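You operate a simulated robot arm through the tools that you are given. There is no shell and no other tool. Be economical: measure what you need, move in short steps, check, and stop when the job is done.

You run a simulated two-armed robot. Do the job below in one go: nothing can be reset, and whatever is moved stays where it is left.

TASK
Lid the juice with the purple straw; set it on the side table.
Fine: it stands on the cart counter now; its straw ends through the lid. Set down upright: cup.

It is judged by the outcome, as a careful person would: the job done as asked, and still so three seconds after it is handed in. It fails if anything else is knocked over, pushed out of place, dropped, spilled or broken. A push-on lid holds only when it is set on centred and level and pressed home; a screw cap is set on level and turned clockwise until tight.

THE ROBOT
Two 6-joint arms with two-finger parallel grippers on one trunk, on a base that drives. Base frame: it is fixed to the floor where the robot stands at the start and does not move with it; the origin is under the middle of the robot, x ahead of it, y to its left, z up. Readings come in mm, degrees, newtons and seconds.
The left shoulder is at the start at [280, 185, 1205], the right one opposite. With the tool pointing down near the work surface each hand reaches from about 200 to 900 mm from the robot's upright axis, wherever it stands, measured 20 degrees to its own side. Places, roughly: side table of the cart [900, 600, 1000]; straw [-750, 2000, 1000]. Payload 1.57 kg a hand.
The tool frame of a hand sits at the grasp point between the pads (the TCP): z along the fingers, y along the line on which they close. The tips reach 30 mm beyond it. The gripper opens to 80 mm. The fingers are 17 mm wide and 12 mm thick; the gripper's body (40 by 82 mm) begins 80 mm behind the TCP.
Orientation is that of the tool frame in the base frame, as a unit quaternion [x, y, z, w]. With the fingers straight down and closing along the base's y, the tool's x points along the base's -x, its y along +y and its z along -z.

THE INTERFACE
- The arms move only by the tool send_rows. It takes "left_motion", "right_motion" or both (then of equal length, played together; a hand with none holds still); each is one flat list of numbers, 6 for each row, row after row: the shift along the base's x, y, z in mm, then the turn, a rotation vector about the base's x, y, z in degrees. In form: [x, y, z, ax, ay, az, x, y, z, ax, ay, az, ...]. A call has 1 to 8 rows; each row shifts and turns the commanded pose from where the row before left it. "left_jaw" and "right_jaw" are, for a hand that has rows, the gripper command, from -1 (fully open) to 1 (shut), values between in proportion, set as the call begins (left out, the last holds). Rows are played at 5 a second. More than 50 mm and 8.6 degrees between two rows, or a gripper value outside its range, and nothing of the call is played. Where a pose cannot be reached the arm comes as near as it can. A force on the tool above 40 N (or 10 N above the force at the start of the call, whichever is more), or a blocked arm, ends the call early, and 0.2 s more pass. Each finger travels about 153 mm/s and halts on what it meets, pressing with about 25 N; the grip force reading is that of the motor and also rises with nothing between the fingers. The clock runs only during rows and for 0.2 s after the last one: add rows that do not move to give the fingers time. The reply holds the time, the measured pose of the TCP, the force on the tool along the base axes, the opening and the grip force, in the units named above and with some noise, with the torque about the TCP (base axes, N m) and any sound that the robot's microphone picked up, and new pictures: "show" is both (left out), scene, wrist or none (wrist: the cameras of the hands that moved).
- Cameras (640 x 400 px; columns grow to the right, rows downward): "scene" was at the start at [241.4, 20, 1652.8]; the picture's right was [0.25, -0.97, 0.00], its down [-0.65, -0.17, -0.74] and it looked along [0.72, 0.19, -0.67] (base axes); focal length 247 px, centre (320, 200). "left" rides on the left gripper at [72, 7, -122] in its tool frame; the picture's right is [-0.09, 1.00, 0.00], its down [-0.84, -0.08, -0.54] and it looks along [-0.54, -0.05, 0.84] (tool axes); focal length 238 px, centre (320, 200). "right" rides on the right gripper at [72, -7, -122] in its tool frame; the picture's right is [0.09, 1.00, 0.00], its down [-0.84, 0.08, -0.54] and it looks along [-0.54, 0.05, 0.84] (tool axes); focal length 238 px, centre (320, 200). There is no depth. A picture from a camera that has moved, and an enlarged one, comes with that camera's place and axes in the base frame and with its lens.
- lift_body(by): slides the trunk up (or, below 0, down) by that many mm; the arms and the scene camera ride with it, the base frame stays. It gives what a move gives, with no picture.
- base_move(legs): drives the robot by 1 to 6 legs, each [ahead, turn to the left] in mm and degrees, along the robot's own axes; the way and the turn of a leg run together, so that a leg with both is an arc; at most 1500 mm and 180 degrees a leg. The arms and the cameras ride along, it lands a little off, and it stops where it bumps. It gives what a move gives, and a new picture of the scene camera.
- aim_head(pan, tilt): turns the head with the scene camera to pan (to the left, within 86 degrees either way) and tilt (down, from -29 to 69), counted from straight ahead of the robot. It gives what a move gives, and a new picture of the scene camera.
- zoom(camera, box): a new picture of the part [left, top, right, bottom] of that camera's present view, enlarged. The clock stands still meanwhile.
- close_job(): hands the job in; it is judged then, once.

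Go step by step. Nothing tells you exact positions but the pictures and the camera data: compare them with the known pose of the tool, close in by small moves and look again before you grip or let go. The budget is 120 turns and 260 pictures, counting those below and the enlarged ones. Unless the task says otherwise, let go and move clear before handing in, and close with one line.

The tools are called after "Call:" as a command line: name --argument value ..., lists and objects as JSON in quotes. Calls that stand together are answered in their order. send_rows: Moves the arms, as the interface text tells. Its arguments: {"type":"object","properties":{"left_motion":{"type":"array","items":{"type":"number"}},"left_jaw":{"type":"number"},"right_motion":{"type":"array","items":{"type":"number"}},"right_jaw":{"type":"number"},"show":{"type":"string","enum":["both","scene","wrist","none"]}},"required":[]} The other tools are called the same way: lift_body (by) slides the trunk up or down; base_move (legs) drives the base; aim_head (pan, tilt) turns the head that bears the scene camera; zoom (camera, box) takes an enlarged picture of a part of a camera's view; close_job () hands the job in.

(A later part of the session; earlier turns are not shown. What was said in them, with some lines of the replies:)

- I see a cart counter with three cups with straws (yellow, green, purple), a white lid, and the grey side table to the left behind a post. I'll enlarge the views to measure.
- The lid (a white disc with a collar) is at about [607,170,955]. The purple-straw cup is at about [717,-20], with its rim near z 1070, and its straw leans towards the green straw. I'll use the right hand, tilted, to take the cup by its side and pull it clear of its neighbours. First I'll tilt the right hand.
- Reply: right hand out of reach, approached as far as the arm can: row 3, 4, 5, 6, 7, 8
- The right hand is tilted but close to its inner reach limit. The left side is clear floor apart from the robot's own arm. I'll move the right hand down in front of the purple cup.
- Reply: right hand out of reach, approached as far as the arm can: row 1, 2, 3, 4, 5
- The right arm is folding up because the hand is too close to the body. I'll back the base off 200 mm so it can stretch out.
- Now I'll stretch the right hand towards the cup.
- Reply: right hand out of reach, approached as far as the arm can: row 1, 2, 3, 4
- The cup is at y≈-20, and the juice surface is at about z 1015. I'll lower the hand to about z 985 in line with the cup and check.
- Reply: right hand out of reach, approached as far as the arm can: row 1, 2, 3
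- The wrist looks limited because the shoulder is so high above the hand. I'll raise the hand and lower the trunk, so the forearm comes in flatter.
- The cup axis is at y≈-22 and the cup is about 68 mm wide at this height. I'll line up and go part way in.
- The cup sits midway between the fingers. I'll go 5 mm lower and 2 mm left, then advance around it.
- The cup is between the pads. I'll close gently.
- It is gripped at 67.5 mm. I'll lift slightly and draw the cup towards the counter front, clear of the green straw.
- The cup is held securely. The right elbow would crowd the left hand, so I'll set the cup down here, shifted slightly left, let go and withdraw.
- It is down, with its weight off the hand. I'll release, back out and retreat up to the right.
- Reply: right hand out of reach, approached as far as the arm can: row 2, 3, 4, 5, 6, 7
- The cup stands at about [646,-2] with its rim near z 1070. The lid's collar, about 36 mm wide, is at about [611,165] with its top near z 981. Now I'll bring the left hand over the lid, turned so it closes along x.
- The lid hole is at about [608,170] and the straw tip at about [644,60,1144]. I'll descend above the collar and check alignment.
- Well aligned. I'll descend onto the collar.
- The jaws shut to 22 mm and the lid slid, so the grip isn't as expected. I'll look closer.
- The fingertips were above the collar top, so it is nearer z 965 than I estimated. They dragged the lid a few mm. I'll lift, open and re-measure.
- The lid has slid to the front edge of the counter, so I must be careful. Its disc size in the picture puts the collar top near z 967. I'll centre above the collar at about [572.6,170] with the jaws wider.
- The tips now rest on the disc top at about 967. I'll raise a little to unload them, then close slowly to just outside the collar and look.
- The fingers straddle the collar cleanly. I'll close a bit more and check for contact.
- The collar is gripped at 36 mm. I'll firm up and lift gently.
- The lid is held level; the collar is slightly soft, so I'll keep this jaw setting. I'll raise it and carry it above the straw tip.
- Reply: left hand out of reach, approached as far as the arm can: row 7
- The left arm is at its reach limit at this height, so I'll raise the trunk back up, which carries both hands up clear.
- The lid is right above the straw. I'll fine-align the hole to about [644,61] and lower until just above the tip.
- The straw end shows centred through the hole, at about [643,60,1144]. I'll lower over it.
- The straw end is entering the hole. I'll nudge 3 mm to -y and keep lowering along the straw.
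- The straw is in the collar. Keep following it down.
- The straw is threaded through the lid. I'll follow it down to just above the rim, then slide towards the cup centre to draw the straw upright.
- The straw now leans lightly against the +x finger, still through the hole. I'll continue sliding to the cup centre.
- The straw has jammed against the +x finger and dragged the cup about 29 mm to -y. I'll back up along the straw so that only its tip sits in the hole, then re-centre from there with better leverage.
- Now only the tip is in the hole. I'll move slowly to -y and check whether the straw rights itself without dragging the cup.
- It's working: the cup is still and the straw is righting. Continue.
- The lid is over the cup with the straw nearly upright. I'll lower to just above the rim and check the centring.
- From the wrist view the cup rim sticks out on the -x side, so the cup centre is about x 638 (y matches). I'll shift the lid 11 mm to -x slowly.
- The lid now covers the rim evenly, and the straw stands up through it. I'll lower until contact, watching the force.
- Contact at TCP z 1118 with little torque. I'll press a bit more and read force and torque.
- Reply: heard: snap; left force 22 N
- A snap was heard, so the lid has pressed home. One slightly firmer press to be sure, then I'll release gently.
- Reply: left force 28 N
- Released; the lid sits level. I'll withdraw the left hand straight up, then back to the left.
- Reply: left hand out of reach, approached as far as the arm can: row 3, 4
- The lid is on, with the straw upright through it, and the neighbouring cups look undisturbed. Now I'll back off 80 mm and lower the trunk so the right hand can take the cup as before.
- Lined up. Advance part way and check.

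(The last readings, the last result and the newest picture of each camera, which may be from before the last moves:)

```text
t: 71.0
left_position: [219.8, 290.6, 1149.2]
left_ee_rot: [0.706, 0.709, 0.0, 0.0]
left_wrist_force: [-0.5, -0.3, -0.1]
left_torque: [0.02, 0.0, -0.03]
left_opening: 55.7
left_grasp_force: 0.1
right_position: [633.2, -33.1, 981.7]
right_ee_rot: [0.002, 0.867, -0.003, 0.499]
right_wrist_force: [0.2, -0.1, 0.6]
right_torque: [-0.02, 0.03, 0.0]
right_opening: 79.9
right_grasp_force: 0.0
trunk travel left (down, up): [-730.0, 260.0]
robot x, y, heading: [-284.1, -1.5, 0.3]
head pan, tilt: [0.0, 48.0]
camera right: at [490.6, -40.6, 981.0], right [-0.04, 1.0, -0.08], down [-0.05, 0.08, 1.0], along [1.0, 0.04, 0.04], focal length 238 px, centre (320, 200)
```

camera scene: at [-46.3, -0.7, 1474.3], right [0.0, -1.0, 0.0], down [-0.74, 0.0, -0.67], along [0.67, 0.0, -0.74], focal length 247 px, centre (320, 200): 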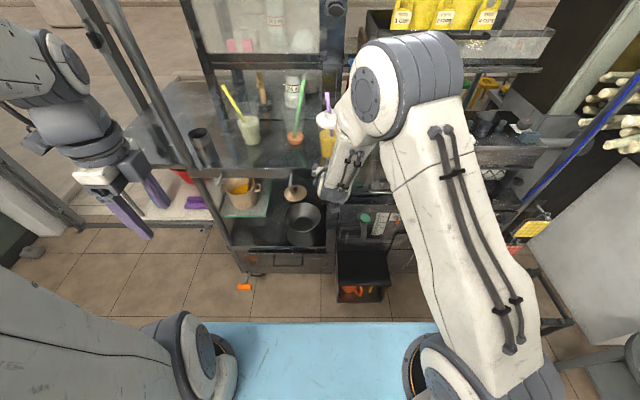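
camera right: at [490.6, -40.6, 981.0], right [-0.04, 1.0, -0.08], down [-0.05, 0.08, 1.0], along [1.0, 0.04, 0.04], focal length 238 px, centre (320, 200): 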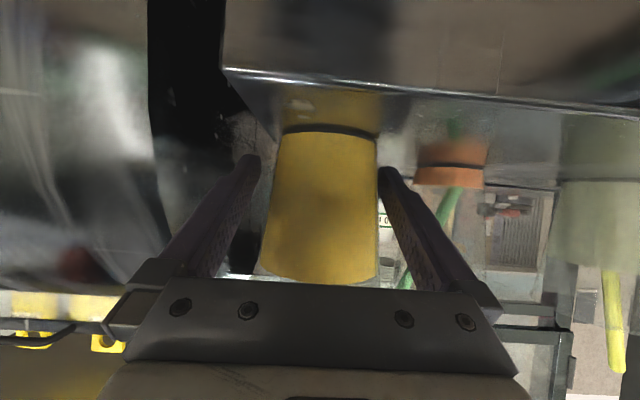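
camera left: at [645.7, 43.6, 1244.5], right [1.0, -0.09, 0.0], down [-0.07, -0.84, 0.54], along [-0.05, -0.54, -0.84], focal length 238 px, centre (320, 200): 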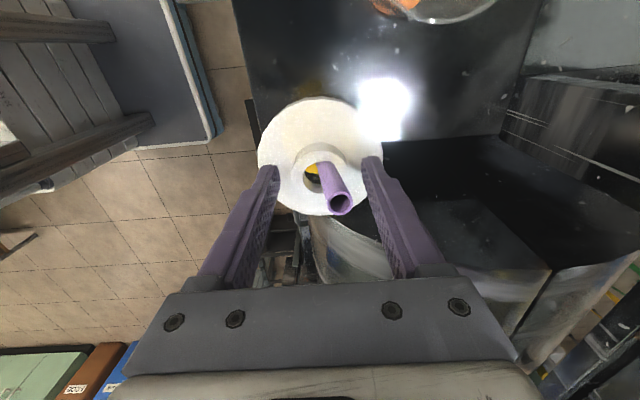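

Centred; close on the cup, lift it and draw back.

Call:
send_rows --right_motion '[0, 0, 0, 0, 0, 0, 0, 0, 0, 0, 0, 0, 0, 0, 0, 0, 0, 0]' --right_jaw -0.5 --show "none"

Call:
send_rows --right_motion '[0, 0, 8, 0, 0, 0, 0, 0, 12, 0, 0, 0, 0, 0, 15, 0, 0, 0, -15, 0, 15, 0, 0, 0, -20, 0, 15, 0, 0, 0, -20, 0, 15, 0, 0, 0, -20, 0, 0, 0, 0, 0]' --show "both"

```text
t: 71.8
left_position: [219.7, 291.4, 1150.9]
left_ee_rot: [0.706, 0.708, 0.0, 0.0]
left_wrist_force: [-0.1, 0.3, -0.2]
left_torque: [-0.01, -0.01, 0.0]
left_opening: 55.7
left_grasp_force: 0.0
right_position: [633.0, -34.3, 981.6]
right_ee_rot: [0.002, 0.867, -0.003, 0.498]
right_wrist_force: [1.5, 0.8, 0.4]
right_torque: [-0.08, -0.02, 0.03]
right_opening: 66.9
right_grasp_force: 24.9
trunk travel left (down, up): [-730.0, 260.0]
robot x, y, heading: [-286.2, 4.1, 0.1]
head pan, tilt: [0.0, 48.0]
```

```text
t: 73.3
left_position: [220.1, 290.4, 1150.7]
left_ee_rot: [0.706, 0.708, 0.0, 0.0]
left_wrist_force: [-0.2, 0.4, 0.6]
left_torque: [0.0, 0.0, -0.02]
left_opening: 55.9
left_grasp_force: 0.2
right_position: [557.1, -33.6, 1062.8]
right_ee_rot: [0.002, 0.867, -0.003, 0.499]
right_wrist_force: [0.3, -0.2, -3.3]
right_torque: [-0.02, 0.01, -0.03]
right_opening: 67.0
right_grasp_force: 24.7
trunk travel left (down, up): [-730.0, 260.0]
robot x, y, heading: [-283.8, -3.4, 0.2]
head pan, tilt: [0.0, 48.0]
camera scene: at [-46.2, -0.7, 1474.3], right [0.0, -1.0, 0.0], down [-0.74, 0.0, -0.67], along [0.67, 0.0, -0.74], focal length 247 px, centre (320, 200)
camera right: at [414.6, -39.9, 1061.7], right [-0.04, 1.0, -0.08], down [-0.05, 0.08, 1.0], along [1.0, 0.04, 0.04], focal length 238 px, centre (320, 200)
```

scene: 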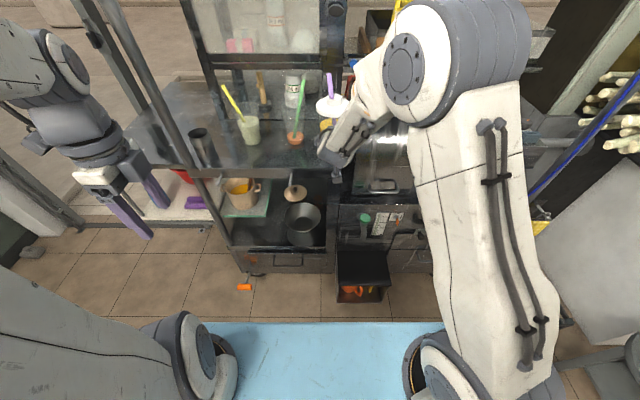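
right: 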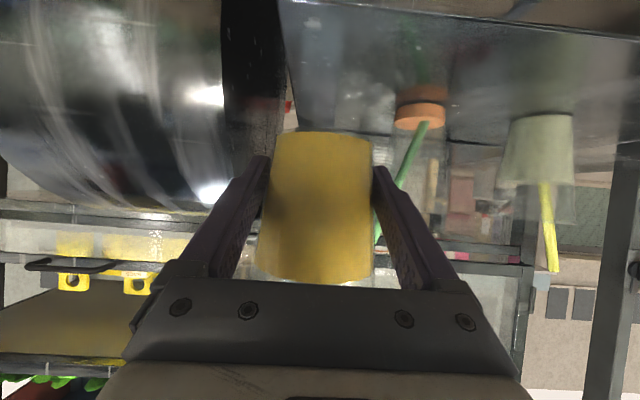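

The cup is held and lifted. To go around the front post I'll turn left 60° in place; the held cup stays about 90 mm inside the post. Then I'll look.

Call:
base_move --legs '[[-60, 0], [0, 60]]'

```text
t: 77.0
left_position: [-355.7, 583.4, 1150.3]
left_ee_rot: [0.25, 0.968, 0.001, 0.001]
left_wrist_force: [0.1, -0.6, 0.1]
left_torque: [-0.04, -0.05, -0.03]
left_opening: 55.7
left_grasp_force: 0.1
right_position: [91.2, 720.5, 1061.3]
right_ee_rot: [-0.439, 0.748, 0.251, 0.431]
right_wrist_force: [0.4, 0.4, -2.4]
right_torque: [-0.05, 0.01, 0.05]
right_opening: 66.5
right_grasp_force: 24.5
trunk travel left (down, up): [-730.0, 260.0]
robot x, y, heading: [-345.6, -2.2, 61.0]
head pan, tilt: [0.0, 48.0]
camera scene: at [-230.5, 207.7, 1474.3], right [0.88, -0.48, 0.0], down [-0.36, -0.65, -0.67], along [0.32, 0.59, -0.74], focal length 247 px, centre (320, 200)
```

scene: 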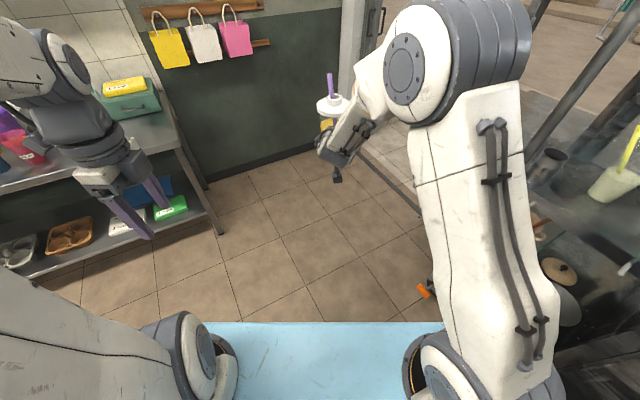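

Clear floor ahead. I'll turn a touch more, drive along to the side-table side, then turn part way back and look.

Call:
base_move --legs '[[0, 7], [750, 0], [0, -30]]'

```text
t: 83.1
left_position: [169.1, 1228.6, 1149.9]
left_ee_rot: [0.446, 0.895, 0.0, 0.0]
left_wrist_force: [-0.3, 0.9, 0.0]
left_torque: [0.02, -0.04, 0.01]
left_opening: 56.0
left_grasp_force: 0.0
right_position: [633.6, 1171.6, 1062.3]
right_ee_rot: [-0.273, 0.823, 0.155, 0.473]
right_wrist_force: [-0.4, 0.0, -2.7]
right_torque: [0.01, -0.01, 0.0]
right_opening: 66.5
right_grasp_force: 25.0
trunk travel left (down, up): [-730.0, 260.0]
robot x, y, heading: [-60.1, 689.3, 37.1]
head pan, tilt: [0.0, 48.0]
camera scene: at [131.7, 836.4, 1474.3], right [0.6, -0.8, 0.0], down [-0.59, -0.45, -0.67], along [0.53, 0.4, -0.74], focal length 247 px, centre (320, 200)
```

scene: 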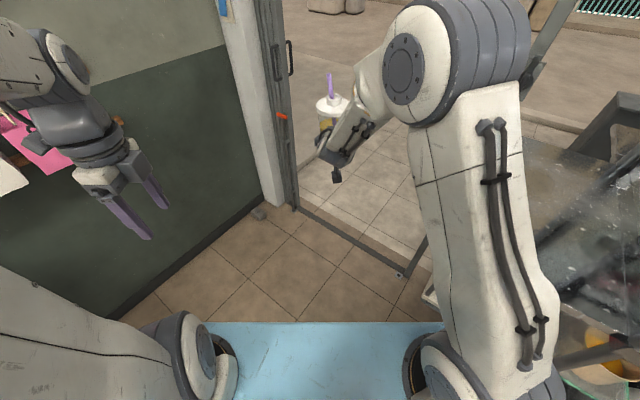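

I'll pan the head right to see the side table and the poles before turning on.

Call:
aim_head --pan -60 --tilt 40

Call:
aim_head --pan -35 --tilt 35

```text
t: 84.4
left_position: [169.9, 1229.2, 1150.6]
left_ee_rot: [0.445, 0.895, 0.0, 0.001]
left_wrist_force: [0.3, -0.3, -0.6]
left_torque: [0.04, 0.0, 0.02]
left_opening: 55.8
left_grasp_force: 0.1
right_position: [634.6, 1173.1, 1061.3]
right_ee_rot: [-0.273, 0.823, 0.155, 0.473]
right_wrist_force: [0.4, -0.3, -2.7]
right_torque: [-0.01, 0.01, 0.01]
right_opening: 66.6
right_grasp_force: 25.0
trunk travel left (down, up): [-730.0, 260.0]
robot x, y, heading: [-58.3, 693.6, 37.1]
head pan, tilt: [-60.0, 40.0]
camera scene: at [147.3, 755.7, 1485.8], right [-0.39, -0.92, 0.0], down [-0.59, 0.25, -0.77], along [0.71, -0.3, -0.64], focal length 247 px, centre (320, 200)
```

scene: 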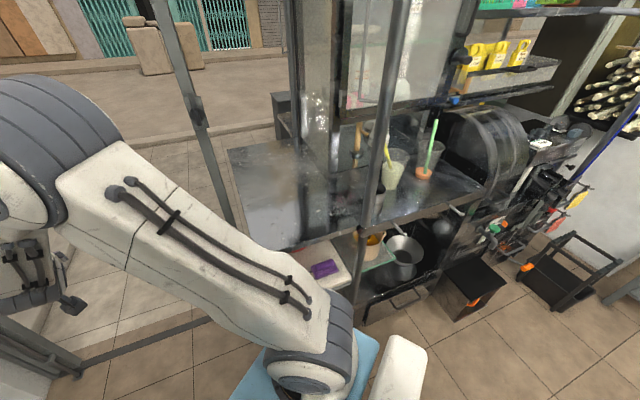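

```text
t: 85.3
left_position: [170.7, 1228.3, 1150.0]
left_ee_rot: [0.446, 0.895, 0.0, 0.0]
left_wrist_force: [-0.1, 0.1, 0.5]
left_torque: [0.0, 0.01, 0.04]
left_opening: 56.1
left_grasp_force: 0.0
right_position: [634.4, 1173.5, 1061.8]
right_ee_rot: [-0.273, 0.823, 0.155, 0.473]
right_wrist_force: [0.5, -0.5, -2.7]
right_torque: [0.02, 0.03, 0.03]
right_opening: 66.7
right_grasp_force: 25.0
trunk travel left (down, up): [-730.0, 260.0]
robot x, y, heading: [-58.4, 696.5, 36.9]
head pan, tilt: [-35.0, 35.0]
camera scene: at [157.0, 791.8, 1493.3], right [0.04, -1.0, 0.0], down [-0.57, -0.02, -0.82], along [0.82, 0.03, -0.57], focal length 247 px, centre (320, 200)
```

scene: 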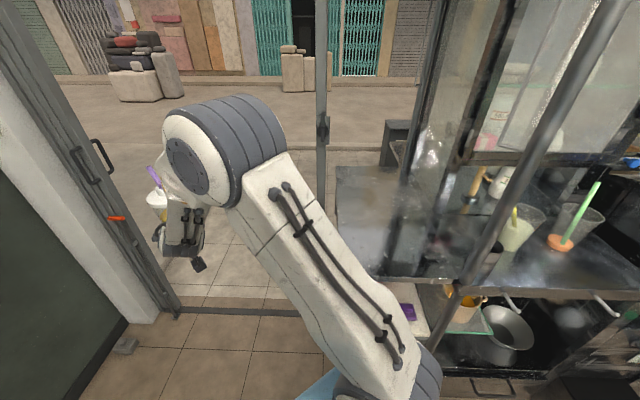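

The side table spans about x 594–1200, y 470–750. A pole stands at about [983,835] and the front post at [585,455]. Turning to heading 0 puts the cup over about [784,660], clear of both.

Call:
base_move --legs '[[0, -20]]'

Call:
base_move --legs '[[0, -16.5]]'

Call:
aim_head --pan 0 --tilt 45

```text
t: 86.8
left_position: [336.5, 1121.5, 1151.3]
left_ee_rot: [0.592, 0.806, 0.0, 0.0]
left_wrist_force: [0.5, -0.1, -0.3]
left_torque: [0.02, 0.03, 0.0]
left_opening: 55.9
left_grasp_force: 0.1
right_position: [754.5, 910.9, 1060.6]
right_ee_rot: [-0.128, 0.858, 0.072, 0.492]
right_wrist_force: [-0.3, 0.3, -3.2]
right_torque: [-0.03, 0.03, 0.01]
right_opening: 66.3
right_grasp_force: 25.0
trunk travel left (down, up): [-730.0, 260.0]
robot x, y, heading: [-58.7, 692.3, 17.3]
head pan, tilt: [-35.0, 35.0]
camera scene: at [177.9, 713.1, 1493.3], right [-0.3, -0.95, 0.0], down [-0.55, 0.17, -0.82], along [0.78, -0.25, -0.57], focal length 247 px, centre (320, 200)
```

scene: 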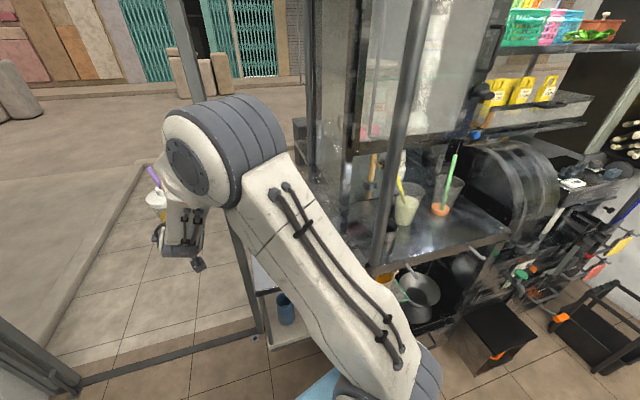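

```text
t: 88.1
left_position: [444.0, 987.8, 1150.0]
left_ee_rot: [0.703, 0.711, 0.001, 0.0]
left_wrist_force: [0.7, -0.2, -0.8]
left_torque: [-0.01, 0.02, -0.03]
left_opening: 55.8
left_grasp_force: 0.0
right_position: [783.3, 667.7, 1062.1]
right_ee_rot: [-0.002, 0.867, -0.001, 0.499]
right_wrist_force: [-0.9, 0.6, -3.1]
right_torque: [-0.06, 0.0, -0.02]
right_opening: 66.4
right_grasp_force: 25.2
trunk travel left (down, up): [-730.0, 260.0]
robot x, y, heading: [-60.3, 694.9, 0.4]
head pan, tilt: [-35.0, 35.0]
camera scene: at [173.9, 643.9, 1493.3], right [-0.57, -0.82, 0.0], down [-0.47, 0.32, -0.82], along [0.67, -0.46, -0.57], focal length 247 px, centre (320, 200)
```

scene: 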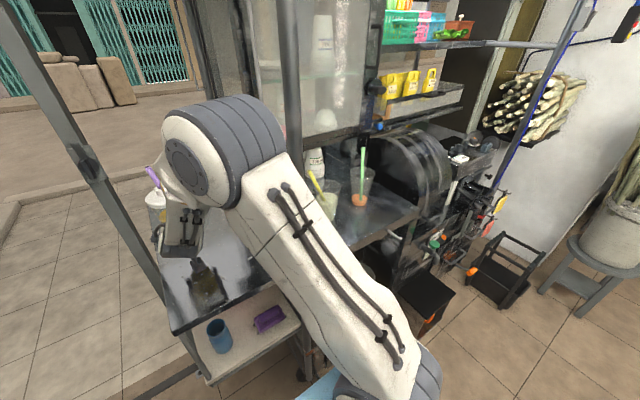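

```text
t: 89.1
left_position: [443.6, 988.2, 1150.7]
left_ee_rot: [0.703, 0.711, 0.0, 0.0]
left_wrist_force: [0.2, 0.5, 0.1]
left_torque: [-0.01, 0.01, -0.01]
left_opening: 56.1
left_grasp_force: 0.0
right_position: [784.0, 667.9, 1061.7]
right_ee_rot: [-0.001, 0.867, -0.001, 0.499]
right_wrist_force: [0.8, 0.2, -4.4]
right_torque: [0.0, 0.0, 0.02]
right_opening: 66.5
right_grasp_force: 25.1
trunk travel left (down, up): [-730.0, 260.0]
robot x, y, heading: [-58.6, 690.5, 0.3]
head pan, tilt: [0.0, 45.0]
camera scene: at [182.7, 694.1, 1478.5], right [0.01, -1.0, 0.0], down [-0.71, -0.01, -0.71], along [0.71, 0.01, -0.71], focal length 247 px, centre (320, 200)
```

scene: 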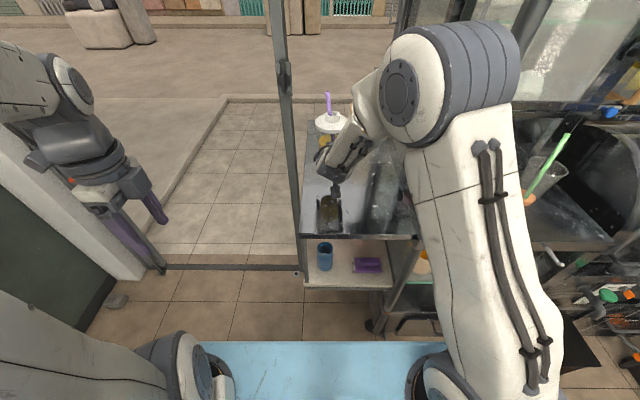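

The cup is over the side table at about [790,668]. I'll shift a little right and lower to just above the surface.

Call:
send_rows --right_motion '[0, -12, -5, 0, 0, 0, 0, -12, -10, 0, 0, 0, 0, 0, -15, 0, 0, 0, 0, 0, -15, 0, 0, 0, 0, 0, -10, 0, 0, 0, 0, 0, -5, 0, 0, 0, 0, 0, 0, 0, 0, 0]' --show "both"

```text
t: 90.7
left_position: [443.5, 987.8, 1150.9]
left_ee_rot: [0.703, 0.711, 0.0, 0.0]
left_wrist_force: [-0.2, -0.5, -0.3]
left_torque: [-0.03, 0.01, 0.02]
left_opening: 55.9
left_grasp_force: 0.1
right_position: [783.3, 643.3, 1001.5]
right_ee_rot: [-0.002, 0.867, -0.001, 0.498]
right_wrist_force: [0.0, -0.8, -3.7]
right_torque: [0.0, 0.04, 0.03]
right_opening: 66.5
right_grasp_force: 25.2
trunk travel left (down, up): [-730.0, 260.0]
robot x, y, heading: [-57.4, 693.4, 0.4]
head pan, tilt: [0.0, 45.0]
camera scene: at [182.7, 694.2, 1478.5], right [0.01, -1.0, 0.0], down [-0.71, -0.01, -0.71], along [0.71, 0.01, -0.71], focal length 247 px, centre (320, 200)
camera right: at [640.7, 635.4, 1001.1], right [-0.05, 1.0, -0.08], down [-0.05, 0.08, 1.0], along [1.0, 0.05, 0.04], focal length 238 px, centre (320, 200)
```

scene: 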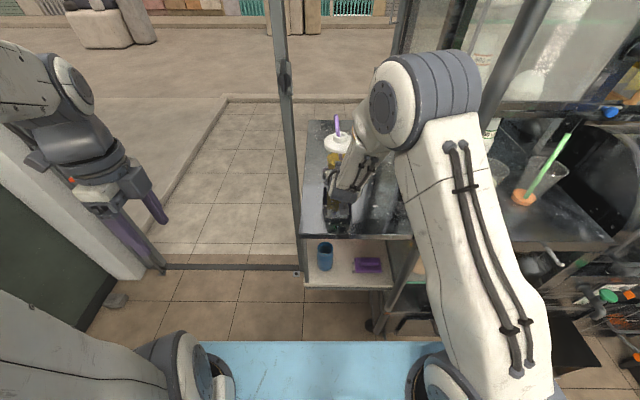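
right: 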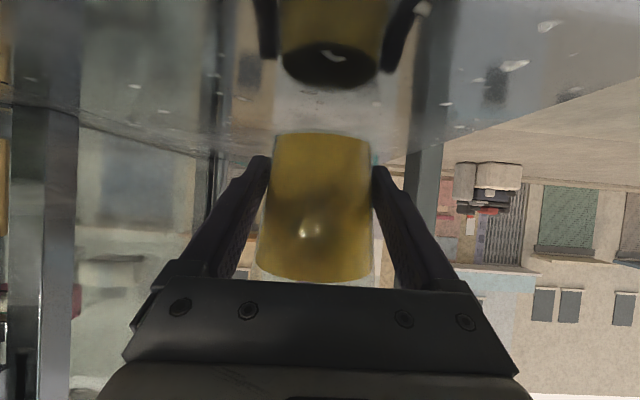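

The gap to the surface is about 18 mm. I'll lower slowly to contact.

Call:
send_rows --right_motion '[0, 0, -5, 0, 0, 0, 0, 0, -5, 0, 0, 0, 0, 0, -4, 0, 0, 0, 0, 0, -2, 0, 0, 0, 0, 0, 0, 0, 0, 0]' --show "wrist"

```text
t: 91.9
left_position: [443.6, 989.6, 1150.2]
left_ee_rot: [0.702, 0.712, 0.0, 0.0]
left_wrist_force: [0.1, -0.2, -1.2]
left_torque: [0.0, 0.01, -0.03]
left_opening: 56.3
left_grasp_force: 0.0
right_position: [784.3, 644.6, 985.8]
right_ee_rot: [-0.002, 0.867, 0.0, 0.498]
right_wrist_force: [-0.2, -0.5, -3.4]
right_torque: [-0.03, 0.01, 0.02]
right_opening: 66.5
right_grasp_force: 24.4
trunk travel left (down, up): [-730.0, 260.0]
robot x, y, heading: [-58.6, 691.1, 0.4]
head pan, tilt: [0.0, 45.0]
camera right: at [641.9, 635.4, 984.7], right [-0.05, 1.0, -0.08], down [-0.05, 0.08, 1.0], along [1.0, 0.05, 0.04], focal length 238 px, centre (320, 200)
```

right: 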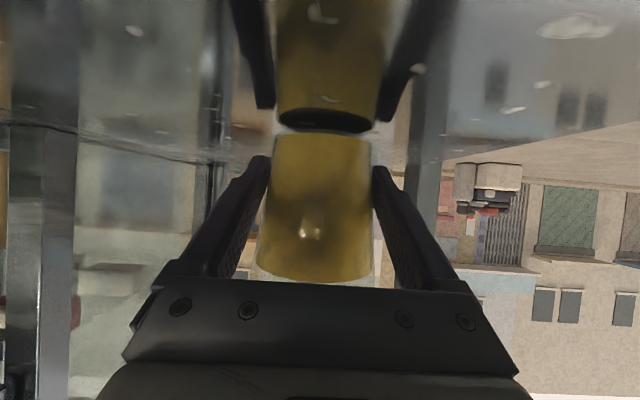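

Call:
send_rows --right_motion '[0, 0, -1.5, 0, 0, 0, 0, 0, -1.5, 0, 0, 0, 0, 0, -1, 0, 0, 0, 0, 0, 0, 0, 0, 0]' --show "wrist"

```text
t: 92.9
left_position: [443.7, 990.4, 1150.6]
left_ee_rot: [0.703, 0.711, 0.0, 0.001]
left_wrist_force: [0.1, 0.9, 0.1]
left_torque: [-0.01, 0.03, 0.03]
left_opening: 56.0
left_grasp_force: 0.1
right_position: [783.0, 644.3, 981.3]
right_ee_rot: [-0.003, 0.867, 0.0, 0.498]
right_wrist_force: [-0.5, -0.3, -1.9]
right_torque: [0.05, 0.05, 0.04]
right_opening: 66.5
right_grasp_force: 24.7
trunk travel left (down, up): [-730.0, 260.0]
robot x, y, heading: [-60.1, 693.0, 0.6]
head pan, tilt: [0.0, 45.0]
camera right: at [641.2, 635.7, 981.1], right [-0.05, 1.0, -0.08], down [-0.05, 0.08, 1.0], along [1.0, 0.05, 0.04], focal length 238 px, centre (320, 200)
```

right: 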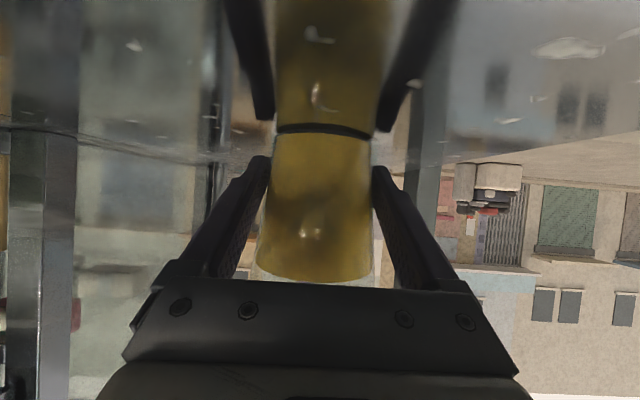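

Contact is beginning. One mm more, then I'll open and back straight out.

Call:
send_rows --right_motion '[0, 0, -0.8, 0, 0, 0, 0, 0, 0, 0, 0, 0]' --show "none"

Call:
send_rows --right_motion '[0, 0, 0, 0, 0, 0, 0, 0, 0, 0, 0, 0, 0, 0, 0, 0, 0, 0]' --right_jaw -1 --show "wrist"

```text
t: 93.5
left_position: [444.4, 987.5, 1150.5]
left_ee_rot: [0.703, 0.711, 0.0, 0.0]
left_wrist_force: [0.3, 0.0, -1.0]
left_torque: [0.01, 0.02, -0.01]
left_opening: 56.0
left_grasp_force: 0.0
right_position: [783.1, 644.5, 980.8]
right_ee_rot: [-0.002, 0.867, -0.001, 0.499]
right_wrist_force: [-1.3, 0.4, 5.0]
right_torque: [0.2, 0.12, 0.05]
right_opening: 66.5
right_grasp_force: 24.8
trunk travel left (down, up): [-730.0, 260.0]
robot x, y, heading: [-58.6, 691.9, 0.5]
head pan, tilt: [0.0, 45.0]
```

```text
t: 94.3
left_position: [443.3, 989.0, 1151.8]
left_ee_rot: [0.703, 0.711, 0.0, 0.001]
left_wrist_force: [-0.1, 0.7, -0.8]
left_torque: [0.02, 0.03, 0.02]
left_opening: 56.2
left_grasp_force: 0.1
right_position: [782.5, 643.7, 980.8]
right_ee_rot: [-0.002, 0.867, -0.001, 0.498]
right_wrist_force: [0.6, 0.1, 0.7]
right_torque: [0.0, -0.01, 0.03]
right_opening: 80.1
right_grasp_force: 0.1
trunk travel left (down, up): [-730.0, 260.0]
robot x, y, heading: [-59.6, 693.4, 0.4]
head pan, tilt: [0.0, 45.0]
camera right: at [641.0, 635.6, 980.0], right [-0.05, 1.0, -0.08], down [-0.05, 0.08, 1.0], along [1.0, 0.05, 0.04], focal length 238 px, centre (320, 200)
```

right: 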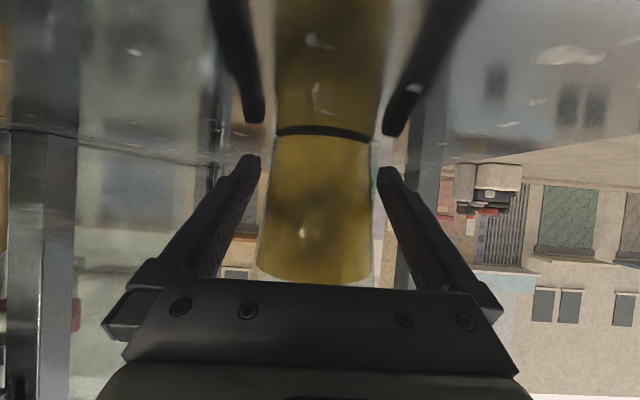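

Call:
send_rows --right_motion '[-10, 0, 0, 0, 0, 0, -15, 0, 0, 0, 0, 0, -15, 0, 0, 0, 0, 0, -15, 0, 0, 0, 0, 0, -10, 0, 0, 0, 0, 0, 0, 0, 0, 0, 0, 0]' --show "wrist"

Call:
base_move --legs '[[-200, 0]]'

Call:
zoom --camera "scene" --box '[260, 80, 400, 230]'

```text
t: 95.7
left_position: [443.4, 988.3, 1150.8]
left_ee_rot: [0.703, 0.712, 0.0, 0.0]
left_wrist_force: [0.2, -0.1, 0.3]
left_torque: [0.0, -0.02, -0.01]
left_opening: 55.9
left_grasp_force: 0.0
right_position: [718.1, 643.9, 982.3]
right_ee_rot: [-0.003, 0.867, -0.003, 0.498]
right_wrist_force: [-0.2, -0.2, -0.7]
right_torque: [0.01, 0.04, -0.02]
right_opening: 79.9
right_grasp_force: 0.0
trunk travel left (down, up): [-730.0, 260.0]
robot x, y, heading: [-59.6, 692.5, 0.3]
head pan, tilt: [0.0, 45.0]
camera right: at [576.4, 636.3, 981.9], right [-0.05, 1.0, -0.09], down [-0.05, 0.08, 1.0], along [1.0, 0.05, 0.04], focal length 238 px, centre (320, 200)
```

right: 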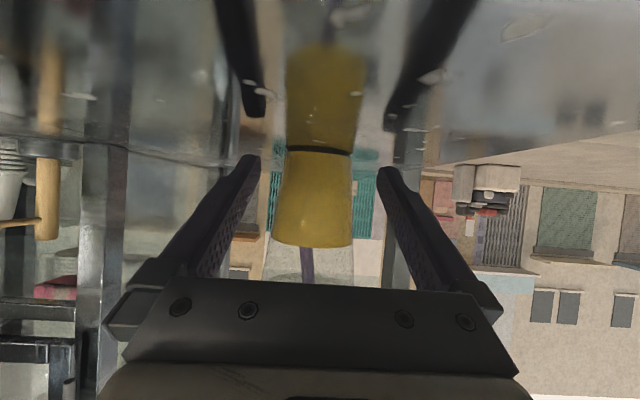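

```text
t: 97.3
left_position: [243.3, 984.4, 1150.2]
left_ee_rot: [0.705, 0.709, 0.0, 0.0]
left_wrist_force: [0.6, 0.3, 0.2]
left_torque: [0.0, 0.04, 0.0]
left_opening: 55.7
left_grasp_force: 0.1
right_position: [516.5, 639.4, 981.4]
right_ee_rot: [0.0, 0.867, -0.004, 0.498]
right_wrist_force: [0.4, 0.4, -1.0]
right_torque: [-0.01, 0.03, 0.0]
right_opening: 79.7
right_grasp_force: 0.0
trunk travel left (down, up): [-730.0, 260.0]
robot x, y, heading: [-262.1, 691.7, 0.0]
head pan, tilt: [0.0, 45.0]
camera scene: at [-19.1, 691.7, 1478.4], right [0.0, -1.0, 0.0], down [-0.71, 0.0, -0.71], along [0.71, 0.0, -0.71], focal length 247 px, centre (320, 200)
```

scene: 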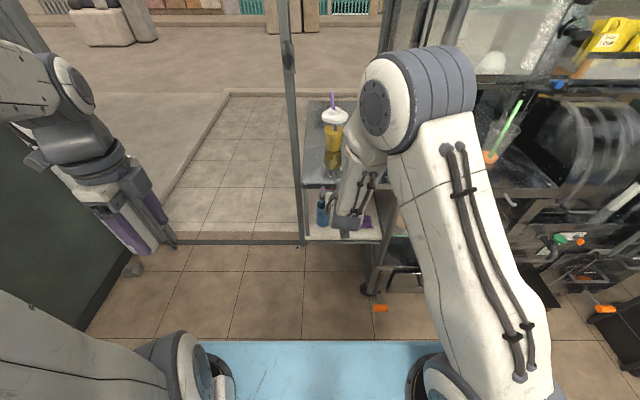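

```text
2.67 times, centred on (330, 155) of scene
camera zoom: at [-19.1, 691.7, 1478.4], right [0.0, -1.0, 0.0], down [-0.71, 0.0, -0.71], along [0.71, 0.0, -0.71], focal length 659 px, centre (293, 320)
```

zoom: 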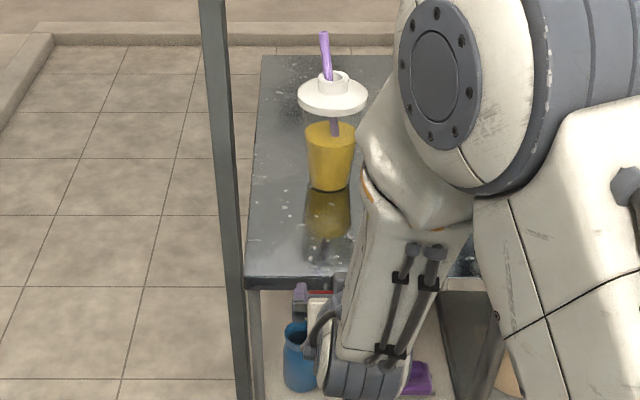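

The lidded cup stands upright on the side table with its purple straw through the lid, and both hands are clear. I'm handing in.

Call:
close_job

```text
The job is handed in.
```

The juice with the purple straw is lidded: I heard the lid snap on, and the straw comes up through it. It stands upright on the side table, and both hands were clear when I handed the job in.
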